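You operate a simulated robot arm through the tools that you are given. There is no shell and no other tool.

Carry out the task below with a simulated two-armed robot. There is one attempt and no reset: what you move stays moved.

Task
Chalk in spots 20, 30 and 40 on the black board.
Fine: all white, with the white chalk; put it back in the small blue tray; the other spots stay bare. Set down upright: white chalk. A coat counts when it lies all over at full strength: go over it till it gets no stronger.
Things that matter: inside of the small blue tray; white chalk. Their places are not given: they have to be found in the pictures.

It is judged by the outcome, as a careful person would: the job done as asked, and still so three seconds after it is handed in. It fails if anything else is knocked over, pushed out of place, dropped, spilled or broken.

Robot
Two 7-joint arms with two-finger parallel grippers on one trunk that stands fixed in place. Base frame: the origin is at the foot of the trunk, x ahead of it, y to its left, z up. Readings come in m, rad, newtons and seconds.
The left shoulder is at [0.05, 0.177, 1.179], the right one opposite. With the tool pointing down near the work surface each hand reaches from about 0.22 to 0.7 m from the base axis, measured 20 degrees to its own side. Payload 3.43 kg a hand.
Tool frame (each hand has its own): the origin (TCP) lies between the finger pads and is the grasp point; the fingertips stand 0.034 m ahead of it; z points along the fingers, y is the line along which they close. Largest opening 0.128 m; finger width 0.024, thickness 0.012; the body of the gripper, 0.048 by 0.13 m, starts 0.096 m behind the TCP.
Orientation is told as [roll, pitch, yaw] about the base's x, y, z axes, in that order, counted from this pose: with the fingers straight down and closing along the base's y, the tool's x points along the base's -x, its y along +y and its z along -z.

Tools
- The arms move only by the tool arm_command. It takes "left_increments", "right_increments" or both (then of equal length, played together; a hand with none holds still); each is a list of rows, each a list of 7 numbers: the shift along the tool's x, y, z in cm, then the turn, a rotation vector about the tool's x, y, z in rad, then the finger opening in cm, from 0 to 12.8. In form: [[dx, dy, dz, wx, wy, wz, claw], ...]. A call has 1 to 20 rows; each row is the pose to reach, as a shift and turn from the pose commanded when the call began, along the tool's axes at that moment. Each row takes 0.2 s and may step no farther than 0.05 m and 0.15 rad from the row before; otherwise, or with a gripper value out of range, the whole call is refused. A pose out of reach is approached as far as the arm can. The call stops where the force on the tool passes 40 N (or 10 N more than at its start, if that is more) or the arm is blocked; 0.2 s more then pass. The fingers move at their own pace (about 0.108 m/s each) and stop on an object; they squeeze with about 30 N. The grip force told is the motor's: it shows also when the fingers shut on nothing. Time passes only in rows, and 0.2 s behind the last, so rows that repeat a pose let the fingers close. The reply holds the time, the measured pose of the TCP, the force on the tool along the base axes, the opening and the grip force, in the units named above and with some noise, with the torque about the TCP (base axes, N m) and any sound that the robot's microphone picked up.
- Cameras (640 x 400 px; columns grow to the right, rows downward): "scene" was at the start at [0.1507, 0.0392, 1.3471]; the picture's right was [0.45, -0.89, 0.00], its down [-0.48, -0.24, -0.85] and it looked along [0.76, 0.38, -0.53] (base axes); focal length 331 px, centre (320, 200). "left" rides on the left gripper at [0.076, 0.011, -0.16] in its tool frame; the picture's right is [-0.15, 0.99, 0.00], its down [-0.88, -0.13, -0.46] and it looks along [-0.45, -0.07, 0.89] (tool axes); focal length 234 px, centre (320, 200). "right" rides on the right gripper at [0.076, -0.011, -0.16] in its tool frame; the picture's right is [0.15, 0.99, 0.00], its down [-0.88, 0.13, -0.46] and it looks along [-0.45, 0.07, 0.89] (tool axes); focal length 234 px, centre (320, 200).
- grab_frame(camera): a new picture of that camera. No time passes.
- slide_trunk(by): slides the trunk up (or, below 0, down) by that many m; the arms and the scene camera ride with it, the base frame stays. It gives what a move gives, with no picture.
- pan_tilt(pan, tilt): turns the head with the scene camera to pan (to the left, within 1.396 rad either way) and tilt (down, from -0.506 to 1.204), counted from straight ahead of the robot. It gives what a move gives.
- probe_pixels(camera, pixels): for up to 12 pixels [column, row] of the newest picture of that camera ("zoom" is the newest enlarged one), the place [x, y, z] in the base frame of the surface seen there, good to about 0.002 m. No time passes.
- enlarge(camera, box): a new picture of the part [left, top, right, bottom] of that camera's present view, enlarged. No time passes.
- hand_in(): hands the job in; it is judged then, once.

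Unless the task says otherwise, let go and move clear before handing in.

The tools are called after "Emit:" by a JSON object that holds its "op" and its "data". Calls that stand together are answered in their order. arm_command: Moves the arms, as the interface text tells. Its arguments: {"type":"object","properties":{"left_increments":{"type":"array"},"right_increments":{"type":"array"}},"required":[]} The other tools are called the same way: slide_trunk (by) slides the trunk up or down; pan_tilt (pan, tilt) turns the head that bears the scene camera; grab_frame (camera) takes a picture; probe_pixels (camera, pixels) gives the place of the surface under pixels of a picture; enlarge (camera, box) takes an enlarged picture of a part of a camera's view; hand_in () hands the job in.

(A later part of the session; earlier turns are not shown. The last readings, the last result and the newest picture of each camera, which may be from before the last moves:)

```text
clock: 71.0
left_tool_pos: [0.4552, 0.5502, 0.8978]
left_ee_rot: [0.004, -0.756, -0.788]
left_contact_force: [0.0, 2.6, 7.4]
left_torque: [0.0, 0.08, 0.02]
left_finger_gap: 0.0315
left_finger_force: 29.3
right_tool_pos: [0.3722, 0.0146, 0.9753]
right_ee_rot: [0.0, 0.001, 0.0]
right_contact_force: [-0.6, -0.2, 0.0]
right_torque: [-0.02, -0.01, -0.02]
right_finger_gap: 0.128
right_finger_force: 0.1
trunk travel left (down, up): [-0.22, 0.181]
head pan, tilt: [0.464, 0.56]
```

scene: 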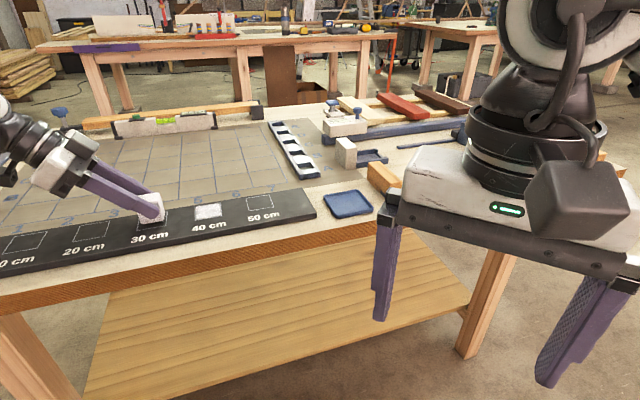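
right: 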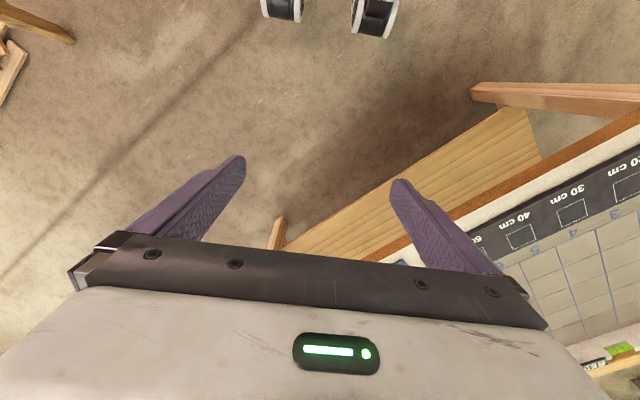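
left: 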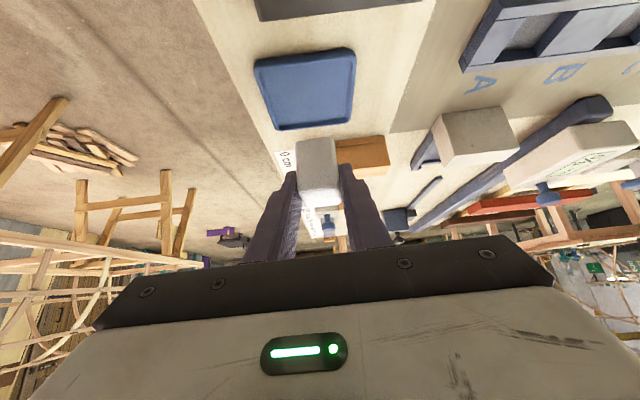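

Force 7.4 N. Rubbing spot 30 now: perimeter loop, interior strokes, then another loop.

Emit:
{"op": "arm_command", "data": {"left_increments": [[0.034, 0, 0.036, 0, 0, 0, 0], [0.034, -0.6, 0.036, 0, 0, 0, 0], [0.034, -1.2, 0.036, 0, 0, 0, 0], [0.398, -1.2, -0.306, 0, 0, 0, 0], [0.763, -1.2, -0.649, 0, 0, 0, 0], [0.763, -0.6, -0.649, 0, 0, 0, 0], [0.763, 0, -0.649, 0, 0, 0, 0], [0.763, 0.6, -0.649, 0, 0, 0, 0], [0.763, 1.2, -0.649, 0, 0, 0, 0], [0.398, 1.2, -0.306, 0, 0, 0, 0], [0.034, 1.2, 0.036, 0, 0, 0, 0], [-0.33, 1.2, 0.378, 0, 0, 0, 0], [-0.695, 1.2, 0.721, 0, 0, 0, 0], [-0.695, 0.6, 0.721, 0, 0, 0, 0], [-0.695, 0, 0.721, 0, 0, 0, 0], [-0.695, -0.6, 0.721, 0, 0, 0, 0], [-0.695, -1.2, 0.721, 0, 0, 0, 0], [-0.33, -1.2, 0.378, 0, 0, 0, 0], [0.034, -1.2, 0.036, 0, 0, 0, 0], [0.034, 0, 0.036, 0, 0, 0, 0]]}}

Emit:
{"op": "arm_command", "data": {"left_increments": [[0.364, -0.6, -0.342, 0, 0, 0, 0], [0.364, -1.2, -0.342, 0, 0, 0, 0], [0.364, -0.4, -0.342, 0, 0, 0, 0], [0.364, 0.4, -0.342, 0, 0, 0, 0], [0.364, 1.2, -0.342, 0, 0, 0, 0], [0, 1.2, 0, 0, 0, 0, 0], [0, 0.4, 0, 0, 0, 0, 0], [0, -0.4, 0, 0, 0, 0, 0], [0, -1.2, 0, 0, 0, 0, 0], [-0.364, -1.2, 0.342, 0, 0, 0, 0], [-0.364, -0.4, 0.342, 0, 0, 0, 0], [-0.364, 0.4, 0.342, 0, 0, 0, 0], [-0.364, 1.2, 0.342, 0, 0, 0, 0], [-0.729, 1.2, 0.685, 0, 0, 0, 0], [-0.729, 0, 0.685, 0, 0, 0, 0], [-0.729, -1.2, 0.685, 0, 0, 0, 0], [0, -1.2, 0, 0, 0, 0, 0], [0.729, -1.2, -0.685, 0, 0, 0, 0], [0.729, 0, -0.685, 0, 0, 0, 0], [0.729, 1.2, -0.685, 0, 0, 0, 0]]}}

Emit:
{"op": "arm_command", "data": {"left_increments": [[-0.364, 0, 0.342, 0, 0, 0, 0], [-0.729, 0, 0.685, 0, 0, 0, 0], [-1.093, 0, 1.027, 0, 0, 0, 0], [-1.458, 0, 1.369, 0, 0, 0, 0], [-1.458, -0.8, 1.369, 0, 0, 0, 0], [-1.458, -1.6, 1.369, 0, 0, 0, 0], [-1.458, -2.4, 1.369, 0, 0, 0, 0], [-1.02, -2.4, 0.959, 0, 0, 0, 0], [-0.51, -2.4, 0.479, 0, 0, 0, 0], [0, -2.4, 0, 0, 0, 0, 0], [0, -1.6, 0, 0, 0, 0, 0], [0, -0.8, 0, 0, 0, 0, 0], [0, 0, 0, 0, 0, 0, 0], [-0.364, -0.6, 0.342, 0, 0, 0, 0], [-0.729, -1.2, 0.685, 0, 0, 0, 0]]}}

Emit:
{"op": "arm_command", "data": {"left_increments": [[-0.68, 0, -0.73, 0, 0, 0, 0], [-2.05, 0, -2.19, 0, 0, 0, 0], [-3.42, 0, -3.65, 0, 0, 0, 0], [-3.42, 0, -3.65, 0, 0, 0, 0]]}}

Emit:
{"op": "enlarge", "data": {"camera": "left", "box": [278, 70, 344, 130]}}

Emit:
{"op": "enlarge", "data": {"camera": "scene", "box": [130, 185, 230, 255]}}

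```text
clock: 75.2
left_tool_pos: [0.4526, 0.547, 0.8974]
left_ee_rot: [0.002, -0.754, -0.788]
left_contact_force: [-5.2, -4.2, 17.2]
left_torque: [-0.31, 0.07, -0.12]
left_finger_gap: 0.0313
left_finger_force: 29.7
right_tool_pos: [0.3709, 0.0129, 0.9767]
right_ee_rot: [0.001, -0.002, 0.001]
right_contact_force: [0.4, 0.1, -0.3]
right_torque: [0.03, -0.02, 0.02]
right_finger_gap: 0.128
right_finger_force: 0.0
trunk travel left (down, up): [-0.22, 0.181]
head pan, tilt: [0.464, 0.56]
```

```text
clock: 79.4
left_tool_pos: [0.4558, 0.5652, 0.8974]
left_ee_rot: [0.004, -0.754, -0.789]
left_contact_force: [-5.1, -3.9, 13.8]
left_torque: [-0.35, 0.08, -0.08]
left_finger_gap: 0.0313
left_finger_force: 29.6
right_tool_pos: [0.3704, 0.0116, 0.9763]
right_ee_rot: [0.001, -0.002, 0.0]
right_contact_force: [-0.8, 0.2, -0.5]
right_torque: [-0.04, 0.02, 0.01]
right_finger_gap: 0.1277
right_finger_force: 0.0
trunk travel left (down, up): [-0.22, 0.181]
head pan, tilt: [0.464, 0.56]
```

```text
clock: 82.6
left_tool_pos: [0.4556, 0.5505, 0.8977]
left_ee_rot: [0.007, -0.753, -0.788]
left_contact_force: [1.1, 6.2, 12.4]
left_torque: [0.01, 0.02, 0.01]
left_finger_gap: 0.0314
left_finger_force: 30.2
right_tool_pos: [0.371, 0.0134, 0.9757]
right_ee_rot: [0.0, 0.002, -0.001]
right_contact_force: [0.3, -1.3, 0.6]
right_torque: [0.0, 0.02, 0.02]
right_finger_gap: 0.1279
right_finger_force: 0.0
trunk travel left (down, up): [-0.22, 0.181]
head pan, tilt: [0.464, 0.56]
```

```text
clock: 83.6
left_tool_pos: [0.454, 0.5507, 0.946]
left_ee_rot: [0.001, -0.751, -0.785]
left_contact_force: [0.2, -0.1, -1.2]
left_torque: [0.01, 0.04, -0.02]
left_finger_gap: 0.0314
left_finger_force: 30.0
right_tool_pos: [0.3728, 0.0143, 0.9754]
right_ee_rot: [0.0, 0.001, -0.001]
right_contact_force: [-0.1, -0.3, -0.2]
right_torque: [-0.04, 0.02, 0.0]
right_finger_gap: 0.128
right_finger_force: 0.0
trunk travel left (down, up): [-0.22, 0.181]
head pan, tilt: [0.464, 0.56]
```

```text
6.67 times, centred on (311, 100) of left
```

zoom: 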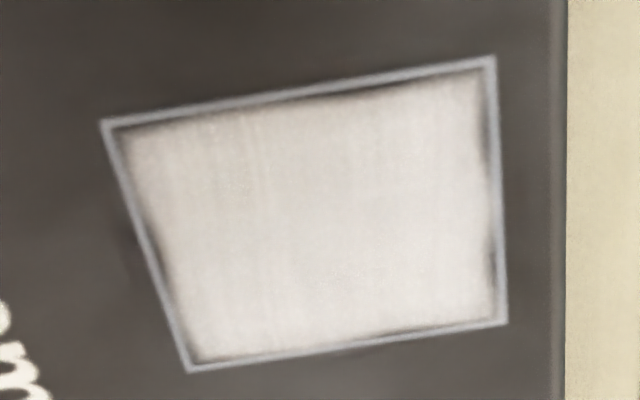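

```text
5.71 times, centred on (180, 220) of scene
```

zoom: 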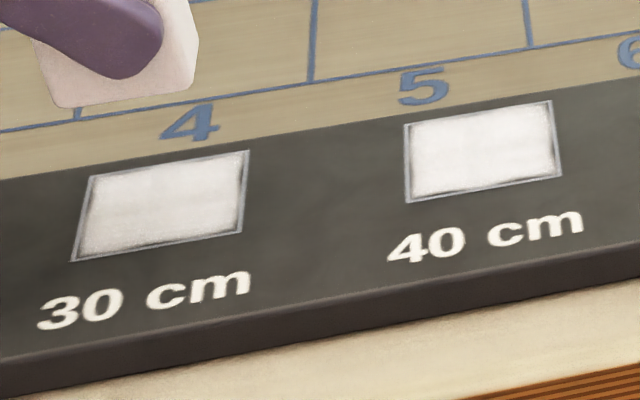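

Spot 30 now looks the same tone as spot 40. I'll run one more cross-hatched pass to confirm it gets no stronger.

Emit:
{"op": "arm_command", "data": {"left_increments": [[2.0, 0, 2.13, 0, 0, 0, 0], [3.28, 0, 3.5, 0, 0, 0, 0], [3.42, 0, 3.65, 0, 0, 0, 0], [3.42, -1.2, 3.65, 0, 0, 0, 0], [3.784, -1.2, 3.308, 0, 0, 0, 0], [3.784, 0, 3.308, 0, 0, 0, 0], [3.784, 1.2, 3.308, 0, 0, 0, 0], [3.42, 1.2, 3.65, 0, 0, 0, 0], [3.42, 0, 3.65, 0, 0, 0, 0], [3.42, -1.2, 3.65, 0, 0, 0, 0], [3.056, -1.2, 3.992, 0, 0, 0, 0], [3.056, 0, 3.992, 0, 0, 0, 0], [3.056, 1.2, 3.992, 0, 0, 0, 0], [2.691, 1.2, 4.335, 0, 0, 0, 0], [2.691, 0, 4.335, 0, 0, 0, 0], [2.691, -1.2, 4.335, 0, 0, 0, 0], [3.42, -1.2, 3.65, 0, 0, 0, 0], [4.149, -1.2, 2.965, 0, 0, 0, 0], [4.149, 0, 2.965, 0, 0, 0, 0], [4.149, 1.2, 2.965, 0, 0, 0, 0]]}}

Emit:
{"op": "arm_command", "data": {"left_increments": [[-0.729, 0, 0.685, 0, 0, 0, 0], [-1.458, 0, 1.369, 0, 0, 0, 0], [-1.458, -0.6, 1.369, 0, 0, 0, 0], [-0.729, -0.6, 0.685, 0, 0, 0, 0], [0, -0.6, 0, 0, 0, 0, 0], [0, -1.2, 0, 0, 0, 0, 0], [-0.729, -1.2, 0.685, 0, 0, 0, 0], [-1.458, -1.2, 1.369, 0, 0, 0, 0], [-1.458, -1.8, 1.369, 0, 0, 0, 0], [-0.729, -1.8, 0.685, 0, 0, 0, 0], [0, -1.8, 0, 0, 0, 0, 0], [0, -2.4, 0, 0, 0, 0, 0], [-0.729, -2.4, 0.685, 0, 0, 0, 0], [-1.458, -2.4, 1.369, 0, 0, 0, 0], [-1.093, -1.8, 1.027, 0, 0, 0, 0], [-0.729, -1.2, 0.685, 0, 0, 0, 0]]}}

Emit:
{"op": "arm_command", "data": {"left_increments": [[-0.68, 0, -0.73, 0, 0, 0, 0], [-2.05, 0, -2.19, 0, 0, 0, 0], [-3.42, 0, -3.65, 0, 0, 0, 0], [-3.42, 0, -3.65, 0, 0, 0, 0]]}}

Emit:
{"op": "enlarge", "data": {"camera": "left", "box": [278, 70, 344, 130]}}

Emit:
{"op": "enlarge", "data": {"camera": "scene", "box": [130, 185, 230, 255]}}

```text
clock: 87.8
left_tool_pos: [0.4552, 0.5652, 0.8985]
left_ee_rot: [0.003, -0.754, -0.787]
left_contact_force: [-4.2, -3.1, 12.3]
left_torque: [-0.25, 0.11, -0.09]
left_finger_gap: 0.0317
left_finger_force: 29.9
right_tool_pos: [0.3716, 0.0118, 0.9765]
right_ee_rot: [0.001, -0.001, 0.001]
right_contact_force: [0.4, -0.1, -0.5]
right_torque: [0.02, 0.01, 0.05]
right_finger_gap: 0.1279
right_finger_force: 0.1
trunk travel left (down, up): [-0.22, 0.181]
head pan, tilt: [0.464, 0.56]
```

```text
clock: 91.2
left_tool_pos: [0.455, 0.5488, 0.8971]
left_ee_rot: [0.004, -0.753, -0.788]
left_contact_force: [0.0, -6.0, 12.9]
left_torque: [-0.29, -0.01, -0.05]
left_finger_gap: 0.0315
left_finger_force: 29.8
right_tool_pos: [0.3713, 0.0127, 0.9758]
right_ee_rot: [0.002, -0.003, 0.001]
right_contact_force: [0.0, 0.8, 1.0]
right_torque: [-0.01, -0.02, 0.0]
right_finger_gap: 0.1281
right_finger_force: 0.1
trunk travel left (down, up): [-0.22, 0.181]
head pan, tilt: [0.464, 0.56]
```

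```text
clock: 92.2
left_tool_pos: [0.4549, 0.5512, 0.9447]
left_ee_rot: [0.001, -0.753, -0.786]
left_contact_force: [-0.2, 0.3, -1.2]
left_torque: [-0.01, 0.03, 0.02]
left_finger_gap: 0.0312
left_finger_force: 30.5
right_tool_pos: [0.3724, 0.0137, 0.9757]
right_ee_rot: [0.0, 0.0, 0.0]
right_contact_force: [-0.7, -0.1, -1.1]
right_torque: [-0.01, -0.01, -0.02]
right_finger_gap: 0.128
right_finger_force: 0.1
trunk travel left (down, up): [-0.22, 0.181]
head pan, tilt: [0.464, 0.56]
```

```text
6.67 times, centred on (311, 100) of left
```

zoom: 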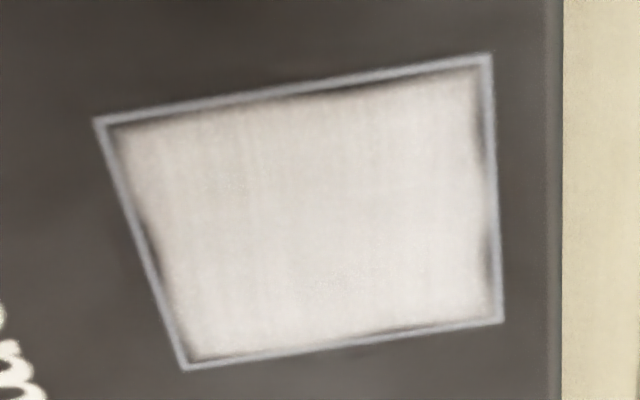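

```text
5.71 times, centred on (180, 220) of scene
```

zoom: 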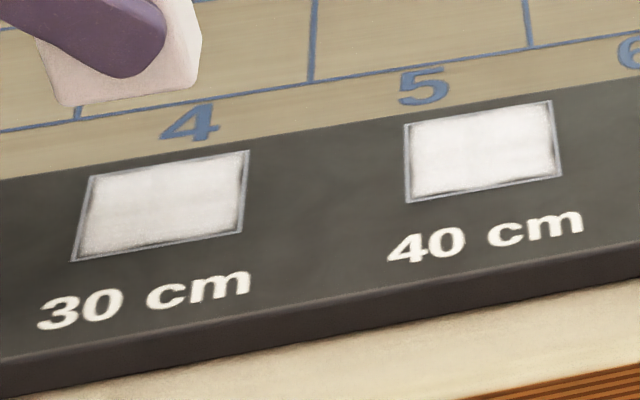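

Unchanged, so spot 30 is saturated. Moving 10 cm on to spot 20.

Emit:
{"op": "arm_command", "data": {"left_increments": [[1.46, 0, -1.37, 0, 0, 0, 0], [2.92, 0.02, -2.74, 0, 0, 0, 0], [4.37, 0.04, -4.11, 0, 0, 0, 0], [5.83, 0.05, -5.48, 0, 0, 0, 0], [7.29, 0.05, -6.85, 0, 0, 0, 0], [7.29, 0.05, -6.85, 0, 0, 0, 0]]}}

Emit:
{"op": "arm_command", "data": {"left_increments": [[1.02, 0, 1.09, 0, 0, 0, 0], [2.04, 0, 2.18, 0, 0, 0, 0], [3.0, 0, 3.2, 0, 0, 0, 0], [3.0, 0, 3.2, 0, 0, 0, 0]]}}

Emit:
{"op": "grab_frame", "data": {"camera": "scene"}}

Emit:
{"op": "enlarge", "data": {"camera": "left", "box": [240, 80, 400, 200]}}

```text
clock: 93.6
left_tool_pos: [0.3852, 0.6215, 0.9466]
left_ee_rot: [0.002, -0.752, -0.786]
left_contact_force: [1.0, -0.6, -0.4]
left_torque: [0.0, 0.0, 0.02]
left_finger_gap: 0.0317
left_finger_force: 30.2
right_tool_pos: [0.3715, 0.0131, 0.976]
right_ee_rot: [0.001, 0.001, -0.002]
right_contact_force: [0.5, -1.3, -0.3]
right_torque: [0.0, 0.0, -0.04]
right_finger_gap: 0.128
right_finger_force: 0.1
trunk travel left (down, up): [-0.22, 0.181]
head pan, tilt: [0.464, 0.56]
```

```text
clock: 94.6
left_tool_pos: [0.3866, 0.6201, 0.9005]
left_ee_rot: [0.002, -0.756, -0.786]
left_contact_force: [-0.4, -0.1, -1.4]
left_torque: [0.03, 0.04, -0.01]
left_finger_gap: 0.0314
left_finger_force: 29.9
right_tool_pos: [0.3729, 0.0141, 0.9761]
right_ee_rot: [0.0, 0.0, 0.001]
right_contact_force: [-0.1, 0.7, 0.8]
right_torque: [-0.01, -0.01, 0.0]
right_finger_gap: 0.128
right_finger_force: 0.0
trunk travel left (down, up): [-0.22, 0.181]
head pan, tilt: [0.464, 0.56]
```

```text
taken
```

scene: 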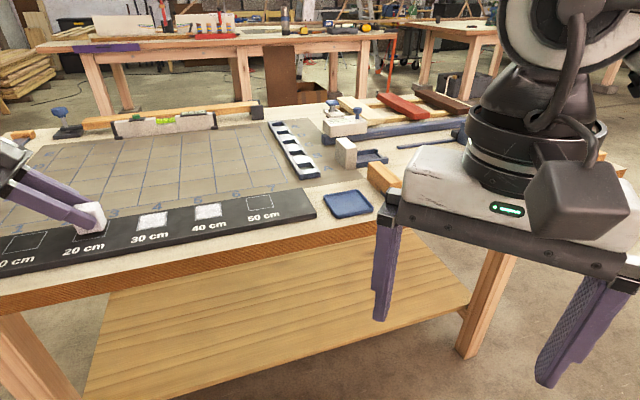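

```text
3.33 times, centred on (320, 140) of left
```

zoom: 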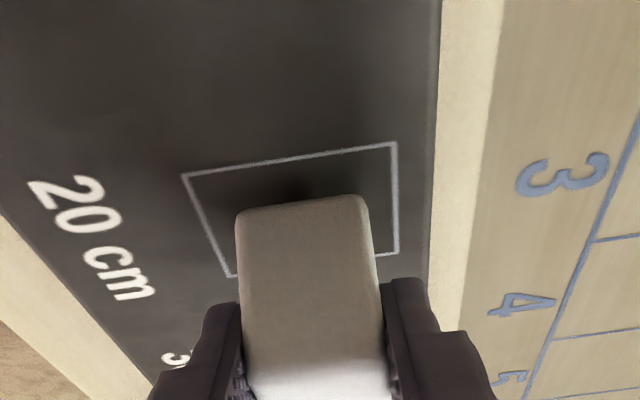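

Reached spot 20; the chalk is ~1 mm toward +v (gaps 37 vs 28 px), so I shift −1 mm and lower to contact.

Emit:
{"op": "arm_command", "data": {"left_increments": [[0.205, -0.1, 0.219, 0, 0, 0, 0], [0.308, -0.1, 0.328, 0, 0, 0, 0], [0.342, -0.1, 0.364, 0, 0, 0, 0], [0.342, -0.1, 0.364, 0, 0, 0, 0]]}}

Emit:
{"op": "arm_command", "data": {"left_increments": [[0.034, 0, 0.036, 0, 0, 0, 0], [0.068, 0, 0.073, 0, 0, 0, 0], [0.068, 0, 0.073, 0, 0, 0, 0]]}}

```text
clock: 95.6
left_tool_pos: [0.3838, 0.6217, 0.8966]
left_ee_rot: [0.002, -0.753, -0.784]
left_contact_force: [-0.3, -0.8, 0.9]
left_torque: [-0.04, 0.05, 0.01]
left_finger_gap: 0.0315
left_finger_force: 29.7
right_tool_pos: [0.3721, 0.0136, 0.9758]
right_ee_rot: [0.0, 0.0, -0.001]
right_contact_force: [-0.3, -0.4, 0.5]
right_torque: [0.01, 0.01, 0.02]
right_finger_gap: 0.1281
right_finger_force: 0.0
trunk travel left (down, up): [-0.22, 0.181]
head pan, tilt: [0.464, 0.56]
```

```text
clock: 96.4
left_tool_pos: [0.3841, 0.6194, 0.8969]
left_ee_rot: [0.005, -0.755, -0.787]
left_contact_force: [1.3, 1.3, 7.0]
left_torque: [-0.04, 0.09, -0.02]
left_finger_gap: 0.0311
left_finger_force: 29.8
right_tool_pos: [0.3717, 0.0139, 0.9748]
right_ee_rot: [0.001, -0.001, 0.0]
right_contact_force: [-0.5, -0.2, -0.2]
right_torque: [-0.03, 0.0, 0.02]
right_finger_gap: 0.1279
right_finger_force: 0.1
trunk travel left (down, up): [-0.22, 0.181]
head pan, tilt: [0.464, 0.56]
```

Contact at 7 N. Same rubbing program on spot 20.

Emit:
{"op": "arm_command", "data": {"left_increments": [[0.034, 0, 0.036, 0, 0, 0, 0], [0.034, -0.6, 0.036, 0, 0, 0, 0], [0.034, -1.2, 0.036, 0, 0, 0, 0], [0.398, -1.2, -0.306, 0, 0, 0, 0], [0.763, -1.2, -0.649, 0, 0, 0, 0], [0.763, -0.6, -0.649, 0, 0, 0, 0], [0.763, 0, -0.649, 0, 0, 0, 0], [0.763, 0.6, -0.649, 0, 0, 0, 0], [0.763, 1.2, -0.649, 0, 0, 0, 0], [0.398, 1.2, -0.306, 0, 0, 0, 0], [0.034, 1.2, 0.036, 0, 0, 0, 0], [-0.33, 1.2, 0.378, 0, 0, 0, 0], [-0.695, 1.2, 0.721, 0, 0, 0, 0], [-0.695, 0.6, 0.721, 0, 0, 0, 0], [-0.695, 0, 0.721, 0, 0, 0, 0], [-0.695, -0.6, 0.721, 0, 0, 0, 0], [-0.695, -1.2, 0.721, 0, 0, 0, 0], [-0.33, -1.2, 0.378, 0, 0, 0, 0], [0.034, -1.2, 0.036, 0, 0, 0, 0], [0.034, 0, 0.036, 0, 0, 0, 0]]}}

Emit:
{"op": "arm_command", "data": {"left_increments": [[0.364, -0.6, -0.342, 0, 0, 0, 0], [0.364, -1.2, -0.342, 0, 0, 0, 0], [0.364, -0.4, -0.342, 0, 0, 0, 0], [0.364, 0.4, -0.342, 0, 0, 0, 0], [0.364, 1.2, -0.342, 0, 0, 0, 0], [0, 1.2, 0, 0, 0, 0, 0], [0, 0.4, 0, 0, 0, 0, 0], [0, -0.4, 0, 0, 0, 0, 0], [0, -1.2, 0, 0, 0, 0, 0], [-0.364, -1.2, 0.342, 0, 0, 0, 0], [-0.364, -0.4, 0.342, 0, 0, 0, 0], [-0.364, 0.4, 0.342, 0, 0, 0, 0], [-0.364, 1.2, 0.342, 0, 0, 0, 0], [-0.729, 1.2, 0.685, 0, 0, 0, 0], [-0.729, 0, 0.685, 0, 0, 0, 0], [-0.729, -1.2, 0.685, 0, 0, 0, 0], [0, -1.2, 0, 0, 0, 0, 0], [0.729, -1.2, -0.685, 0, 0, 0, 0], [0.729, 0, -0.685, 0, 0, 0, 0], [0.729, 1.2, -0.685, 0, 0, 0, 0]]}}

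Emit:
{"op": "arm_command", "data": {"left_increments": [[-0.364, 0, 0.342, 0, 0, 0, 0], [-0.729, 0, 0.685, 0, 0, 0, 0], [-1.093, 0, 1.027, 0, 0, 0, 0], [-1.458, 0, 1.369, 0, 0, 0, 0], [-1.458, -0.8, 1.369, 0, 0, 0, 0], [-1.458, -1.6, 1.369, 0, 0, 0, 0], [-1.458, -2.4, 1.369, 0, 0, 0, 0], [-1.02, -2.4, 0.959, 0, 0, 0, 0], [-0.51, -2.4, 0.479, 0, 0, 0, 0], [0, -2.4, 0, 0, 0, 0, 0], [0, -1.6, 0, 0, 0, 0, 0], [0, -0.8, 0, 0, 0, 0, 0], [0, 0, 0, 0, 0, 0, 0], [-0.364, -0.6, 0.342, 0, 0, 0, 0], [-0.729, -1.2, 0.685, 0, 0, 0, 0]]}}

Emit:
{"op": "arm_command", "data": {"left_increments": [[-0.68, 0, -0.73, 0, 0, 0, 0], [-2.05, 0, -2.19, 0, 0, 0, 0], [-3.42, 0, -3.65, 0, 0, 0, 0], [-3.42, 0, -3.65, 0, 0, 0, 0]]}}

Emit:
{"op": "enlarge", "data": {"camera": "left", "box": [278, 70, 344, 130]}}

Emit:
{"op": "enlarge", "data": {"camera": "scene", "box": [60, 190, 180, 270]}}

```text
clock: 100.6
left_tool_pos: [0.3826, 0.6188, 0.8968]
left_ee_rot: [0.001, -0.753, -0.787]
left_contact_force: [-3.7, -5.1, 12.6]
left_torque: [-0.25, 0.02, -0.09]
left_finger_gap: 0.0314
left_finger_force: 30.5
right_tool_pos: [0.3707, 0.013, 0.9754]
right_ee_rot: [0.001, -0.002, -0.001]
right_contact_force: [-0.1, 0.5, -0.6]
right_torque: [0.04, -0.02, 0.01]
right_finger_gap: 0.1279
right_finger_force: 0.1
trunk travel left (down, up): [-0.22, 0.181]
head pan, tilt: [0.464, 0.56]
```

```text
clock: 104.8
left_tool_pos: [0.3841, 0.635, 0.8965]
left_ee_rot: [0.001, -0.753, -0.787]
left_contact_force: [-2.9, -2.9, 10.1]
left_torque: [-0.24, 0.03, -0.08]
left_finger_gap: 0.0313
left_finger_force: 30.0
right_tool_pos: [0.3714, 0.0117, 0.9771]
right_ee_rot: [0.002, -0.003, 0.0]
right_contact_force: [0.0, -0.7, 0.4]
right_torque: [0.0, 0.0, 0.02]
right_finger_gap: 0.128
right_finger_force: 0.1
trunk travel left (down, up): [-0.22, 0.181]
head pan, tilt: [0.464, 0.56]
```

```text
clock: 108.0
left_tool_pos: [0.3836, 0.6195, 0.8966]
left_ee_rot: [0.005, -0.754, -0.785]
left_contact_force: [0.2, 4.1, 11.3]
left_torque: [0.1, 0.01, -0.01]
left_finger_gap: 0.0313
left_finger_force: 29.7
right_tool_pos: [0.3726, 0.014, 0.9764]
right_ee_rot: [0.001, 0.0, 0.0]
right_contact_force: [0.3, 0.2, -0.6]
right_torque: [0.01, 0.03, 0.03]
right_finger_gap: 0.1279
right_finger_force: 0.0
trunk travel left (down, up): [-0.22, 0.181]
head pan, tilt: [0.464, 0.56]
```

```text
clock: 109.0
left_tool_pos: [0.3841, 0.6219, 0.9446]
left_ee_rot: [0.002, -0.754, -0.782]
left_contact_force: [-0.3, 0.7, -1.2]
left_torque: [0.02, -0.01, 0.01]
left_finger_gap: 0.0315
left_finger_force: 30.3
right_tool_pos: [0.3723, 0.0143, 0.976]
right_ee_rot: [0.001, 0.0, 0.0]
right_contact_force: [-0.3, -0.1, 0.3]
right_torque: [0.02, 0.0, 0.01]
right_finger_gap: 0.1283
right_finger_force: 0.1
trunk travel left (down, up): [-0.22, 0.181]
head pan, tilt: [0.464, 0.56]
```

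```text
6.67 times, centred on (311, 100) of left
```

zoom: 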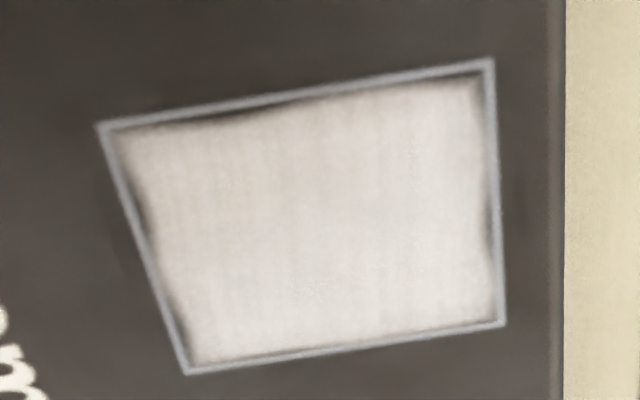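

```text
5.00 times, centred on (120, 230) of scene
```

zoom: 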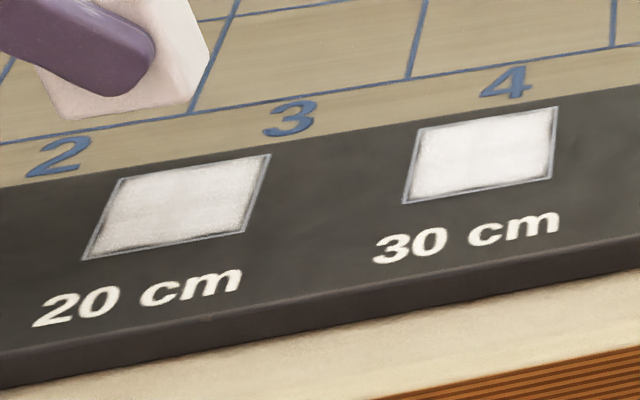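

Spot 20 is coated; in the scene view it seems a touch greyer than spot 30, so I'll run the extra cross-hatched pass here too, pressing 0.3 mm more.

Emit:
{"op": "arm_command", "data": {"left_increments": [[2.0, 0, 2.13, 0, 0, 0, 0], [3.28, 0, 3.5, 0, 0, 0, 0], [3.44, 0, 3.672, 0, 0, 0, 0], [3.44, -1.2, 3.672, 0, 0, 0, 0], [3.804, -1.2, 3.33, 0, 0, 0, 0], [3.804, 0, 3.33, 0, 0, 0, 0], [3.804, 1.2, 3.33, 0, 0, 0, 0], [3.44, 1.2, 3.672, 0, 0, 0, 0], [3.44, 0, 3.672, 0, 0, 0, 0], [3.44, -1.2, 3.672, 0, 0, 0, 0], [3.076, -1.2, 4.014, 0, 0, 0, 0], [3.076, 0, 4.014, 0, 0, 0, 0], [3.076, 1.2, 4.014, 0, 0, 0, 0], [2.711, 1.2, 4.357, 0, 0, 0, 0], [2.711, 0, 4.357, 0, 0, 0, 0], [2.711, -1.2, 4.357, 0, 0, 0, 0], [3.44, -1.2, 3.672, 0, 0, 0, 0], [4.169, -1.2, 2.987, 0, 0, 0, 0], [4.169, 0, 2.987, 0, 0, 0, 0], [4.169, 1.2, 2.987, 0, 0, 0, 0]]}}

Emit:
{"op": "arm_command", "data": {"left_increments": [[-0.729, 0, 0.685, 0, 0, 0, 0], [-1.458, 0, 1.369, 0, 0, 0, 0], [-1.458, -0.6, 1.369, 0, 0, 0, 0], [-0.729, -0.6, 0.685, 0, 0, 0, 0], [0, -0.6, 0, 0, 0, 0, 0], [0, -1.2, 0, 0, 0, 0, 0], [-0.729, -1.2, 0.685, 0, 0, 0, 0], [-1.458, -1.2, 1.369, 0, 0, 0, 0], [-1.458, -1.8, 1.369, 0, 0, 0, 0], [-0.729, -1.8, 0.685, 0, 0, 0, 0], [0, -1.8, 0, 0, 0, 0, 0], [0, -2.4, 0, 0, 0, 0, 0], [-0.729, -2.4, 0.685, 0, 0, 0, 0], [-1.458, -2.4, 1.369, 0, 0, 0, 0], [-1.093, -1.8, 1.027, 0, 0, 0, 0], [-0.729, -1.2, 0.685, 0, 0, 0, 0]]}}

Emit:
{"op": "arm_command", "data": {"left_increments": [[-0.68, 0, -0.73, 0, 0, 0, 0], [-2.05, 0, -2.19, 0, 0, 0, 0], [-3.42, 0, -3.65, 0, 0, 0, 0], [-3.42, 0, -3.65, 0, 0, 0, 0]]}}

Emit:
{"op": "enlarge", "data": {"camera": "left", "box": [278, 70, 344, 130]}}

Emit:
{"op": "enlarge", "data": {"camera": "scene", "box": [60, 190, 180, 270]}}

```text
clock: 113.2
left_tool_pos: [0.3839, 0.6363, 0.8971]
left_ee_rot: [0.002, -0.751, -0.787]
left_contact_force: [-2.1, -2.4, 6.9]
left_torque: [-0.21, 0.05, -0.04]
left_finger_gap: 0.0312
left_finger_force: 30.3
right_tool_pos: [0.3716, 0.0129, 0.9765]
right_ee_rot: [0.001, 0.001, 0.0]
right_contact_force: [-0.2, -0.4, 0.4]
right_torque: [-0.02, -0.03, 0.01]
right_finger_gap: 0.1278
right_finger_force: 0.1
trunk travel left (down, up): [-0.22, 0.181]
head pan, tilt: [0.464, 0.56]
```

```text
clock: 116.6
left_tool_pos: [0.3825, 0.6192, 0.896]
left_ee_rot: [0.004, -0.753, -0.788]
left_contact_force: [-0.7, -5.0, 12.7]
left_torque: [-0.27, 0.02, -0.02]
left_finger_gap: 0.0315
left_finger_force: 30.4
right_tool_pos: [0.3716, 0.0125, 0.9766]
right_ee_rot: [0.001, -0.001, 0.0]
right_contact_force: [-0.9, 0.3, -0.3]
right_torque: [0.02, 0.01, 0.01]
right_finger_gap: 0.1281
right_finger_force: 0.1
trunk travel left (down, up): [-0.22, 0.181]
head pan, tilt: [0.464, 0.56]
```

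```text
clock: 117.6
left_tool_pos: [0.3836, 0.621, 0.9448]
left_ee_rot: [0.0, -0.752, -0.782]
left_contact_force: [1.0, -0.8, -1.4]
left_torque: [-0.01, 0.0, 0.04]
left_finger_gap: 0.0316
left_finger_force: 29.7
right_tool_pos: [0.3725, 0.0138, 0.977]
right_ee_rot: [0.001, 0.001, 0.0]
right_contact_force: [0.1, 0.0, -0.1]
right_torque: [0.01, -0.01, -0.03]
right_finger_gap: 0.1281
right_finger_force: 0.1
trunk travel left (down, up): [-0.22, 0.181]
head pan, tilt: [0.464, 0.56]
```

```text
6.67 times, centred on (311, 100) of left
```

zoom: 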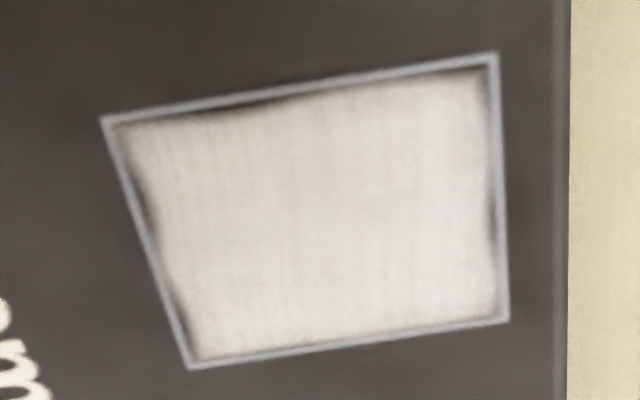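

```text
5.00 times, centred on (120, 230) of scene
```

zoom: 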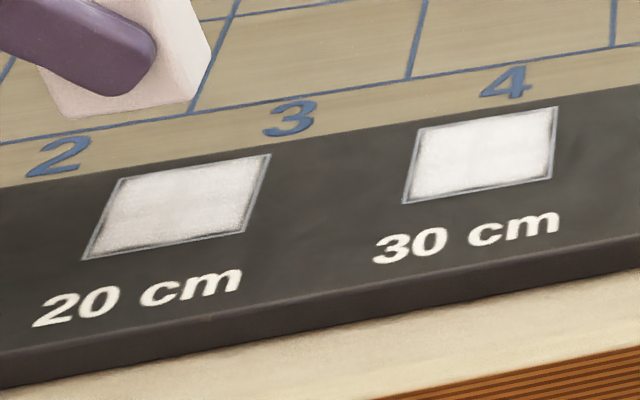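

Tone now looks equal. I'll carry the chalk back to a hover above the tray and, with the hand away, compare all three spots in even light.

Emit:
{"op": "arm_command", "data": {"left_increments": [[-2.67, -0.351, 2.456, -0.0026, 0, -0.0027, 0], [-5.34, -0.702, 4.912, -0.0052, 0, -0.0055, 0], [-8.01, -1.052, 7.368, -0.0078, 0, -0.0082, 0], [-10.68, -1.403, 9.825, -0.0103, 0, -0.011, 0], [-13.35, -1.754, 12.281, -0.0129, 0, -0.0137, 0], [-16.02, -2.105, 14.737, -0.0155, 0, -0.0165, 0], [-18.69, -2.455, 17.193, -0.0181, 0, -0.0192, 0], [-21.36, -2.806, 19.649, -0.0207, 0, -0.022, 0], [-24.03, -3.157, 22.105, -0.0233, 0, -0.0247, 0], [-26.7, -3.508, 24.562, -0.0258, 0, -0.0275, 0], [-29.37, -3.858, 27.018, -0.0284, 0, -0.0302, 0], [-32.04, -4.209, 29.474, -0.031, 0, -0.033, 0], [-34.71, -4.56, 31.93, -0.0336, 0, -0.0357, 0], [-34.71, -4.56, 31.93, -0.0336, 0, -0.0357, 0]]}}

Emit:
{"op": "grab_frame", "data": {"camera": "scene"}}

Emit:
{"op": "enlarge", "data": {"camera": "scene", "box": [0, 170, 290, 280]}}

Emit:
{"op": "enlarge", "data": {"camera": "left", "box": [240, 20, 400, 160]}}

```text
clock: 120.6
left_tool_pos: [0.6857, 0.2534, 0.9493]
left_ee_rot: [0.0, -0.752, -0.737]
left_contact_force: [0.2, -0.9, -2.1]
left_torque: [0.02, 0.04, 0.01]
left_finger_gap: 0.0315
left_finger_force: 30.2
right_tool_pos: [0.3725, 0.0137, 0.9755]
right_ee_rot: [-0.001, 0.001, 0.0]
right_contact_force: [1.3, -0.3, 0.5]
right_torque: [0.0, -0.01, -0.06]
right_finger_gap: 0.1281
right_finger_force: 0.1
trunk travel left (down, up): [-0.22, 0.181]
head pan, tilt: [0.464, 0.56]
```

```text
taken
```

scene: 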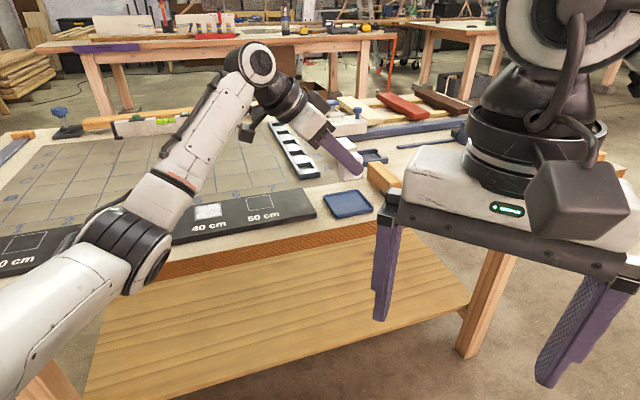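

```text
2.21 times, centred on (145, 225) of scene
```

zoom: 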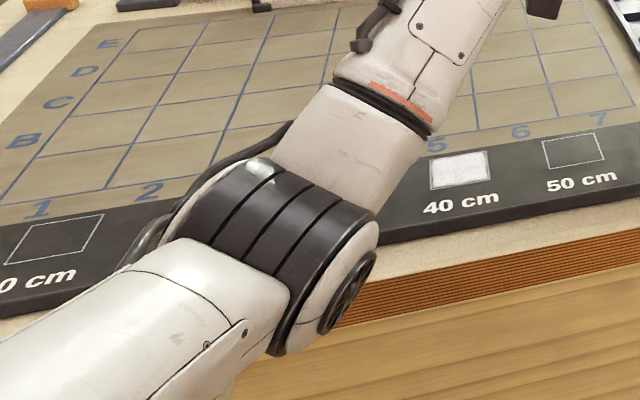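

```text
2.86 times, centred on (320, 90) of left
```

zoom: 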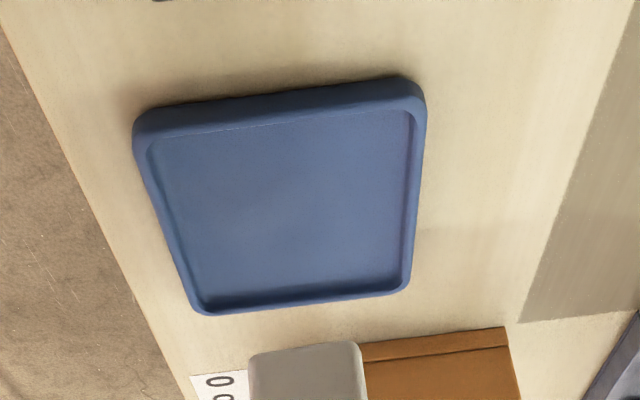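

The arm's elbow swung down in front of the camera during the long move, and now hides spots 20/30. I must check how high it is above the table before doing anything else.

Emit:
{"op": "probe_pixels", "data": {"camera": "scene", "pixels": [[128, 240], [140, 290], [160, 260], [60, 290], [30, 360], [180, 190], [155, 215], [120, 270], [100, 235], [215, 120], [250, 60], [20, 300]]}}

Emit:
{"op": "enlarge", "data": {"camera": "scene", "box": [40, 180, 240, 320]}}

```text
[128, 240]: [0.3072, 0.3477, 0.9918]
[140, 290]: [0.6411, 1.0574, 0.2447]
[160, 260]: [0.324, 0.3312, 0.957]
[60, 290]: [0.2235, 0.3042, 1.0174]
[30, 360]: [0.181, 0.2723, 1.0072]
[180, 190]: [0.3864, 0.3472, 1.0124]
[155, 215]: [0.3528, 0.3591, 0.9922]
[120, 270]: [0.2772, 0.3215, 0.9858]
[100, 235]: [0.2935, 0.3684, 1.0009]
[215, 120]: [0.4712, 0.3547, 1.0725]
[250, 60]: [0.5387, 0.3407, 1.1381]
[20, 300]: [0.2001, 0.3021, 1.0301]
```

```text
2.86 times, centred on (140, 250) of scene
```

zoom: 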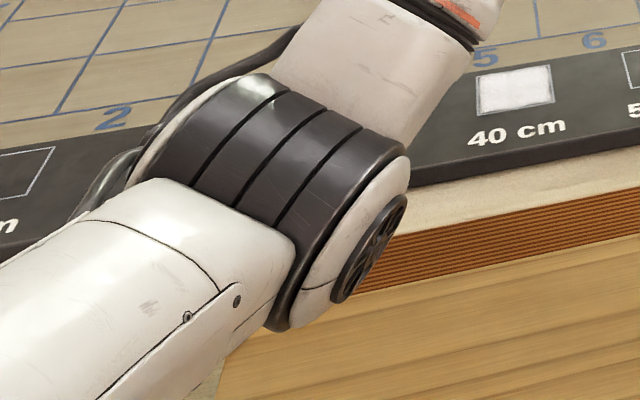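

The elbow is at z≈0.96–1.0 and lies in front of the table edge (v≈0.46–0.50 against the edge at 0.61), so there's ample clearance. The hand pose is right over the tray; I'll lower the chalk toward the tray in stages, watching pose and elbow.

Emit:
{"op": "arm_command", "data": {"left_increments": [[0.68, 0, 0.73, 0, 0, 0, 0], [1.37, 0, 1.46, 0, 0, 0, 0], [2.05, 0, 2.19, 0, 0, 0, 0], [2.74, 0, 2.92, 0, 0, 0, 0], [3.42, 0, 3.65, 0, 0, 0, 0], [3.42, 0, 3.65, 0, 0, 0, 0]]}}

Emit:
{"op": "grab_frame", "data": {"camera": "scene"}}

Emit:
{"op": "enlarge", "data": {"camera": "scene", "box": [310, 160, 390, 220]}}

Emit:
{"op": "enlarge", "data": {"camera": "left", "box": [200, 60, 440, 240]}}

```text
clock: 122.0
left_tool_pos: [0.6846, 0.2546, 0.8988]
left_ee_rot: [0.001, -0.754, -0.738]
left_contact_force: [-0.5, 0.5, -0.2]
left_torque: [-0.01, 0.02, -0.01]
left_finger_gap: 0.0315
left_finger_force: 30.1
right_tool_pos: [0.3716, 0.0142, 0.9757]
right_ee_rot: [0.0, -0.002, 0.001]
right_contact_force: [0.3, -0.7, -0.3]
right_torque: [0.01, -0.04, -0.01]
right_finger_gap: 0.1278
right_finger_force: 0.1
trunk travel left (down, up): [-0.22, 0.181]
head pan, tilt: [0.464, 0.56]
```

```text
taken
```

scene: 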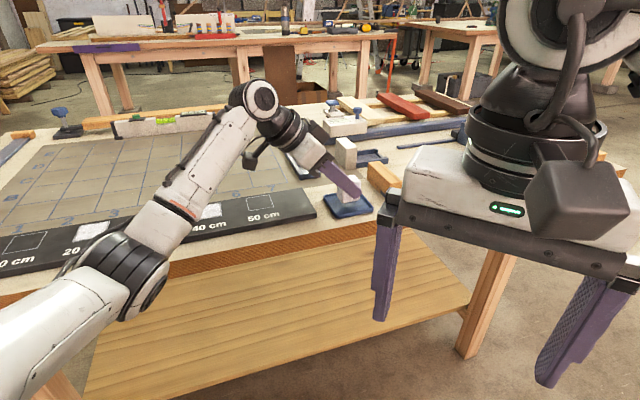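

```text
6.67 times, centred on (350, 190) of scene
```

zoom: 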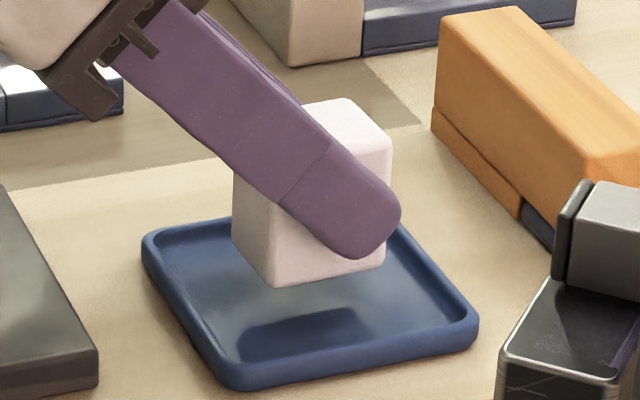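

```text
2.22 times, centred on (320, 150) of left
```

zoom: 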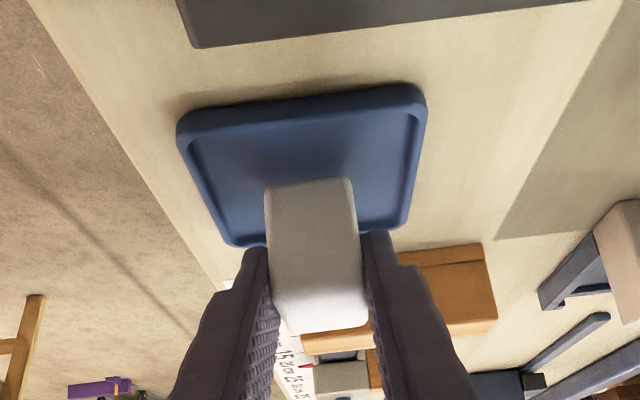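

The chalk hangs ~9 mm above the tray, upright and centred. Spots 20 and 40 are partly visible beside the elbow; I'll compare their tone before setting the chalk down.

Emit:
{"op": "enlarge", "data": {"camera": "scene", "box": [60, 190, 230, 260]}}

```text
3.76 times, centred on (145, 225) of scene
```

zoom: 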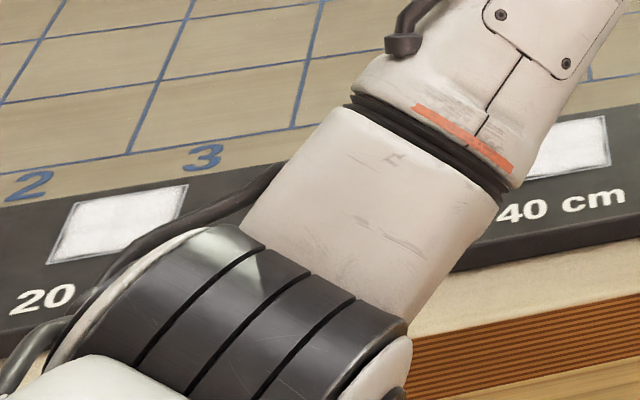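

Tones match. Lowering the chalk the rest of the way in small steps.

Emit:
{"op": "arm_command", "data": {"left_increments": [[0.2, 0, 0.22, 0, 0, 0, 0], [0.41, 0, 0.438, 0, 0, 0, 0], [0.547, 0, 0.584, 0, 0, 0, 0], [0.547, 0, 0.584, 0, 0, 0, 0]]}}

```text
clock: 123.0
left_tool_pos: [0.6857, 0.2555, 0.8919]
left_ee_rot: [0.003, -0.753, -0.737]
left_contact_force: [-0.4, 0.2, -1.0]
left_torque: [0.05, -0.01, 0.0]
left_finger_gap: 0.0314
left_finger_force: 30.0
right_tool_pos: [0.3728, 0.0132, 0.976]
right_ee_rot: [0.001, 0.0, 0.0]
right_contact_force: [0.2, 0.0, -0.1]
right_torque: [0.05, -0.01, 0.03]
right_finger_gap: 0.1281
right_finger_force: 0.0
trunk travel left (down, up): [-0.22, 0.181]
head pan, tilt: [0.464, 0.56]
```

Emit:
{"op": "arm_command", "data": {"left_increments": [[0.068, 0, 0.073, 0, 0, 0, 0], [0.103, 0, 0.109, 0, 0, 0, 0], [0.103, 0, 0.109, 0, 0, 0, 0]]}}

Emit:
{"op": "enlarge", "data": {"camera": "scene", "box": [310, 160, 390, 220]}}

```text
clock: 123.8
left_tool_pos: [0.6862, 0.2554, 0.8897]
left_ee_rot: [0.002, -0.754, -0.737]
left_contact_force: [-0.6, 0.3, -1.0]
left_torque: [0.0, 0.03, -0.02]
left_finger_gap: 0.0315
left_finger_force: 29.3
right_tool_pos: [0.3734, 0.0141, 0.9757]
right_ee_rot: [0.001, 0.0, 0.0]
right_contact_force: [-0.6, -0.6, 0.0]
right_torque: [0.0, 0.01, 0.03]
right_finger_gap: 0.1281
right_finger_force: 0.1
trunk travel left (down, up): [-0.22, 0.181]
head pan, tilt: [0.464, 0.56]
```

```text
6.67 times, centred on (350, 190) of scene
```

zoom: 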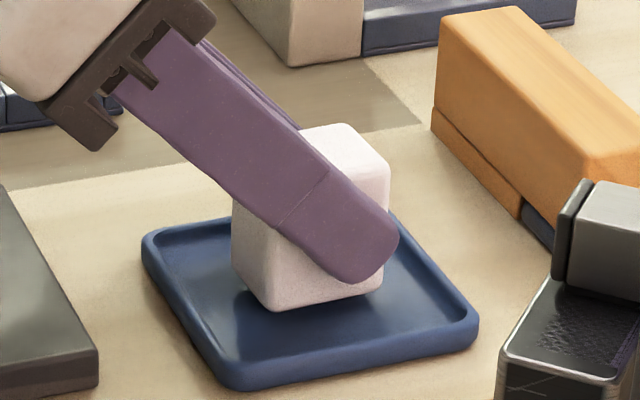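

Still about 2–3 mm above (the bottom corner is at row 308; it was at 320 when standing). Continuing.

Emit:
{"op": "arm_command", "data": {"left_increments": [[0.034, 0, 0.036, 0, 0, 0, 0], [0.068, 0, 0.073, 0, 0, 0, 0], [0.103, 0, 0.109, 0, 0, 0, 0], [0.103, 0, 0.109, 0, 0, 0, 0]]}}

Emit:
{"op": "arm_command", "data": {"left_increments": [[0.034, 0, 0.036, 0, 0, 0, 0], [0.034, 0, 0.036, 0, 0, 0, 0]]}}

Emit:
{"op": "enlarge", "data": {"camera": "scene", "box": [310, 160, 390, 220]}}

```text
clock: 124.8
left_tool_pos: [0.6851, 0.2555, 0.8888]
left_ee_rot: [0.002, -0.754, -0.737]
left_contact_force: [-0.2, -0.4, -0.6]
left_torque: [0.04, 0.03, -0.04]
left_finger_gap: 0.0312
left_finger_force: 30.0
right_tool_pos: [0.373, 0.0136, 0.9759]
right_ee_rot: [0.0, 0.001, -0.001]
right_contact_force: [0.0, 0.4, -0.4]
right_torque: [-0.02, -0.04, 0.0]
right_finger_gap: 0.128
right_finger_force: 0.0
trunk travel left (down, up): [-0.22, 0.181]
head pan, tilt: [0.464, 0.56]
```

```text
clock: 125.4
left_tool_pos: [0.6854, 0.2554, 0.8887]
left_ee_rot: [0.001, -0.754, -0.736]
left_contact_force: [-0.1, -0.1, -0.8]
left_torque: [0.03, 0.01, 0.0]
left_finger_gap: 0.0317
left_finger_force: 29.9
right_tool_pos: [0.3727, 0.0125, 0.9755]
right_ee_rot: [-0.001, 0.0, 0.0]
right_contact_force: [0.6, 0.5, 0.7]
right_torque: [0.02, 0.02, 0.0]
right_finger_gap: 0.128
right_finger_force: 0.1
trunk travel left (down, up): [-0.22, 0.181]
head pan, tilt: [0.464, 0.56]
```

```text
6.67 times, centred on (350, 190) of scene
```

zoom: 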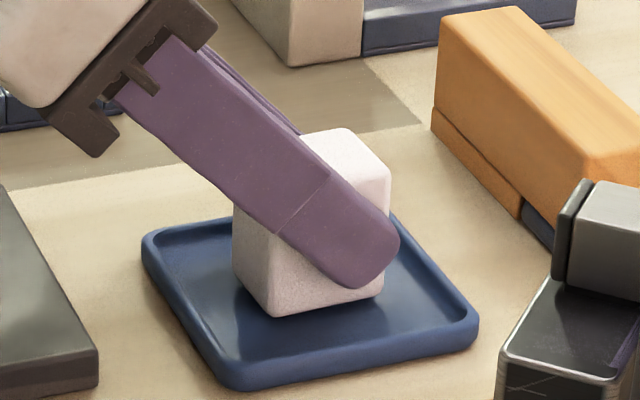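

Emit:
{"op": "arm_command", "data": {"left_increments": [[0.034, 0, 0.036, 0, 0, 0, 0], [0.068, 0, 0.073, 0, 0, 0, 0], [0.068, 0, 0.073, 0, 0, 0, 0]]}}

Emit:
{"op": "arm_command", "data": {"left_increments": [[0.034, 0, 0.036, 0, 0, 0, 0], [0.034, 0, 0.036, 0, 0, 0, 0]]}}

```text
clock: 126.2
left_tool_pos: [0.686, 0.255, 0.8868]
left_ee_rot: [0.002, -0.753, -0.736]
left_contact_force: [-0.5, 0.5, -0.4]
left_torque: [0.02, 0.01, -0.01]
left_finger_gap: 0.0313
left_finger_force: 30.3
right_tool_pos: [0.3727, 0.0147, 0.9757]
right_ee_rot: [0.0, 0.001, 0.0]
right_contact_force: [0.9, 0.2, 0.4]
right_torque: [0.0, -0.02, -0.02]
right_finger_gap: 0.1281
right_finger_force: 0.0
trunk travel left (down, up): [-0.22, 0.181]
head pan, tilt: [0.464, 0.56]
```

```text
clock: 126.8
left_tool_pos: [0.6867, 0.2547, 0.887]
left_ee_rot: [0.0, -0.754, -0.737]
left_contact_force: [0.1, -0.3, -1.8]
left_torque: [-0.03, -0.01, 0.02]
left_finger_gap: 0.0316
left_finger_force: 30.1
right_tool_pos: [0.3721, 0.0145, 0.9754]
right_ee_rot: [0.001, 0.0, -0.001]
right_contact_force: [-0.1, -0.2, 0.2]
right_torque: [0.0, 0.0, 0.02]
right_finger_gap: 0.128
right_finger_force: 0.0
trunk travel left (down, up): [-0.22, 0.181]
head pan, tilt: [0.464, 0.56]
```

Emit:
{"op": "arm_command", "data": {"left_increments": [[0.034, 0, 0.036, 0, 0, 0, 0], [0.034, 0, 0.036, 0, 0, 0, 0]]}}

Emit:
{"op": "arm_command", "data": {"left_increments": [[0.034, 0, 0.036, 0, 0, 0, 0], [0.034, 0, 0.036, 0, 0, 0, 0]]}}

Emit:
{"op": "enlarge", "data": {"camera": "scene", "box": [310, 160, 390, 220]}}

```text
clock: 127.4
left_tool_pos: [0.6854, 0.2546, 0.8868]
left_ee_rot: [0.003, -0.754, -0.738]
left_contact_force: [-0.2, -0.2, -0.3]
left_torque: [0.01, 0.02, -0.01]
left_finger_gap: 0.0316
left_finger_force: 29.9
right_tool_pos: [0.3733, 0.0135, 0.9763]
right_ee_rot: [0.0, 0.0, 0.001]
right_contact_force: [0.1, -0.2, 0.4]
right_torque: [-0.03, 0.02, 0.02]
right_finger_gap: 0.1281
right_finger_force: 0.1
trunk travel left (down, up): [-0.22, 0.181]
head pan, tilt: [0.464, 0.56]
```

```text
clock: 128.0
left_tool_pos: [0.6856, 0.255, 0.8865]
left_ee_rot: [0.002, -0.754, -0.737]
left_contact_force: [1.1, 1.2, 1.8]
left_torque: [-0.01, 0.03, 0.0]
left_finger_gap: 0.0314
left_finger_force: 30.1
right_tool_pos: [0.3726, 0.0136, 0.9761]
right_ee_rot: [0.0, 0.001, 0.0]
right_contact_force: [1.4, 0.4, 0.2]
right_torque: [0.02, -0.02, 0.02]
right_finger_gap: 0.1279
right_finger_force: 0.1
trunk travel left (down, up): [-0.22, 0.181]
head pan, tilt: [0.464, 0.56]
```

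```text
6.67 times, centred on (350, 190) of scene
```

zoom: 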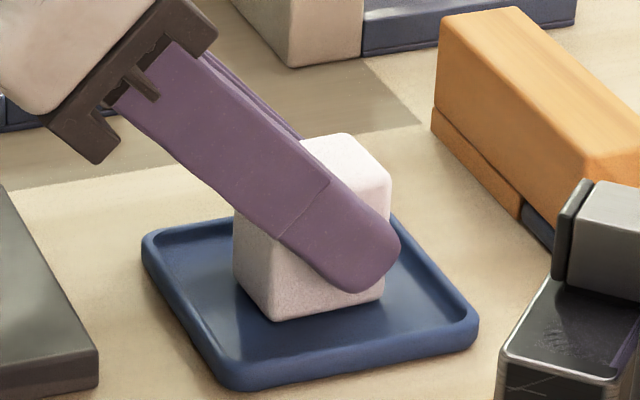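

Touchdown: force +1.8 N and the bottom corner back at row 321, as originally. Opening the fingers gradually.

Emit:
{"op": "arm_command", "data": {"left_increments": [[0, 0, 0, 0, 0, 0, 3.2], [0, 0, 0, 0, 0, 0, 3.5], [0, 0, 0, 0, 0, 0, 3.9], [0, 0, 0, 0, 0, 0, 4.5], [0, 0, 0, 0, 0, 0, 5.2], [0, 0, 0, 0, 0, 0, 6.0], [0, 0, 0, 0, 0, 0, 6.0]]}}

Emit:
{"op": "enlarge", "data": {"camera": "scene", "box": [310, 160, 390, 220]}}

Emit:
{"op": "enlarge", "data": {"camera": "left", "box": [200, 60, 440, 240]}}

```text
clock: 129.6
left_tool_pos: [0.6862, 0.2547, 0.8867]
left_ee_rot: [0.002, -0.755, -0.735]
left_contact_force: [0.4, -0.5, -0.1]
left_torque: [0.0, -0.01, 0.04]
left_finger_gap: 0.0599
left_finger_force: 0.0
right_tool_pos: [0.3723, 0.0146, 0.9758]
right_ee_rot: [0.0, 0.0, -0.001]
right_contact_force: [0.6, -0.2, 0.0]
right_torque: [0.02, -0.02, -0.01]
right_finger_gap: 0.1279
right_finger_force: 0.1
trunk travel left (down, up): [-0.22, 0.181]
head pan, tilt: [0.464, 0.56]
```

```text
6.67 times, centred on (350, 190) of scene
```

zoom: 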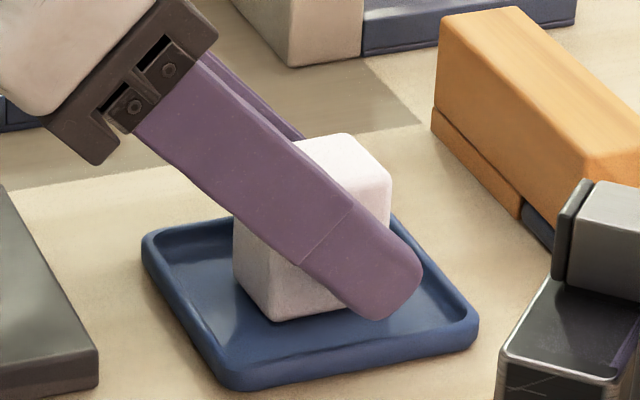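

```text
2.22 times, centred on (320, 150) of left
```

zoom: 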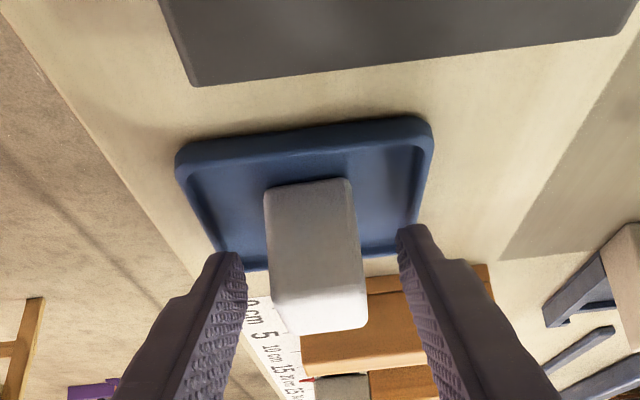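

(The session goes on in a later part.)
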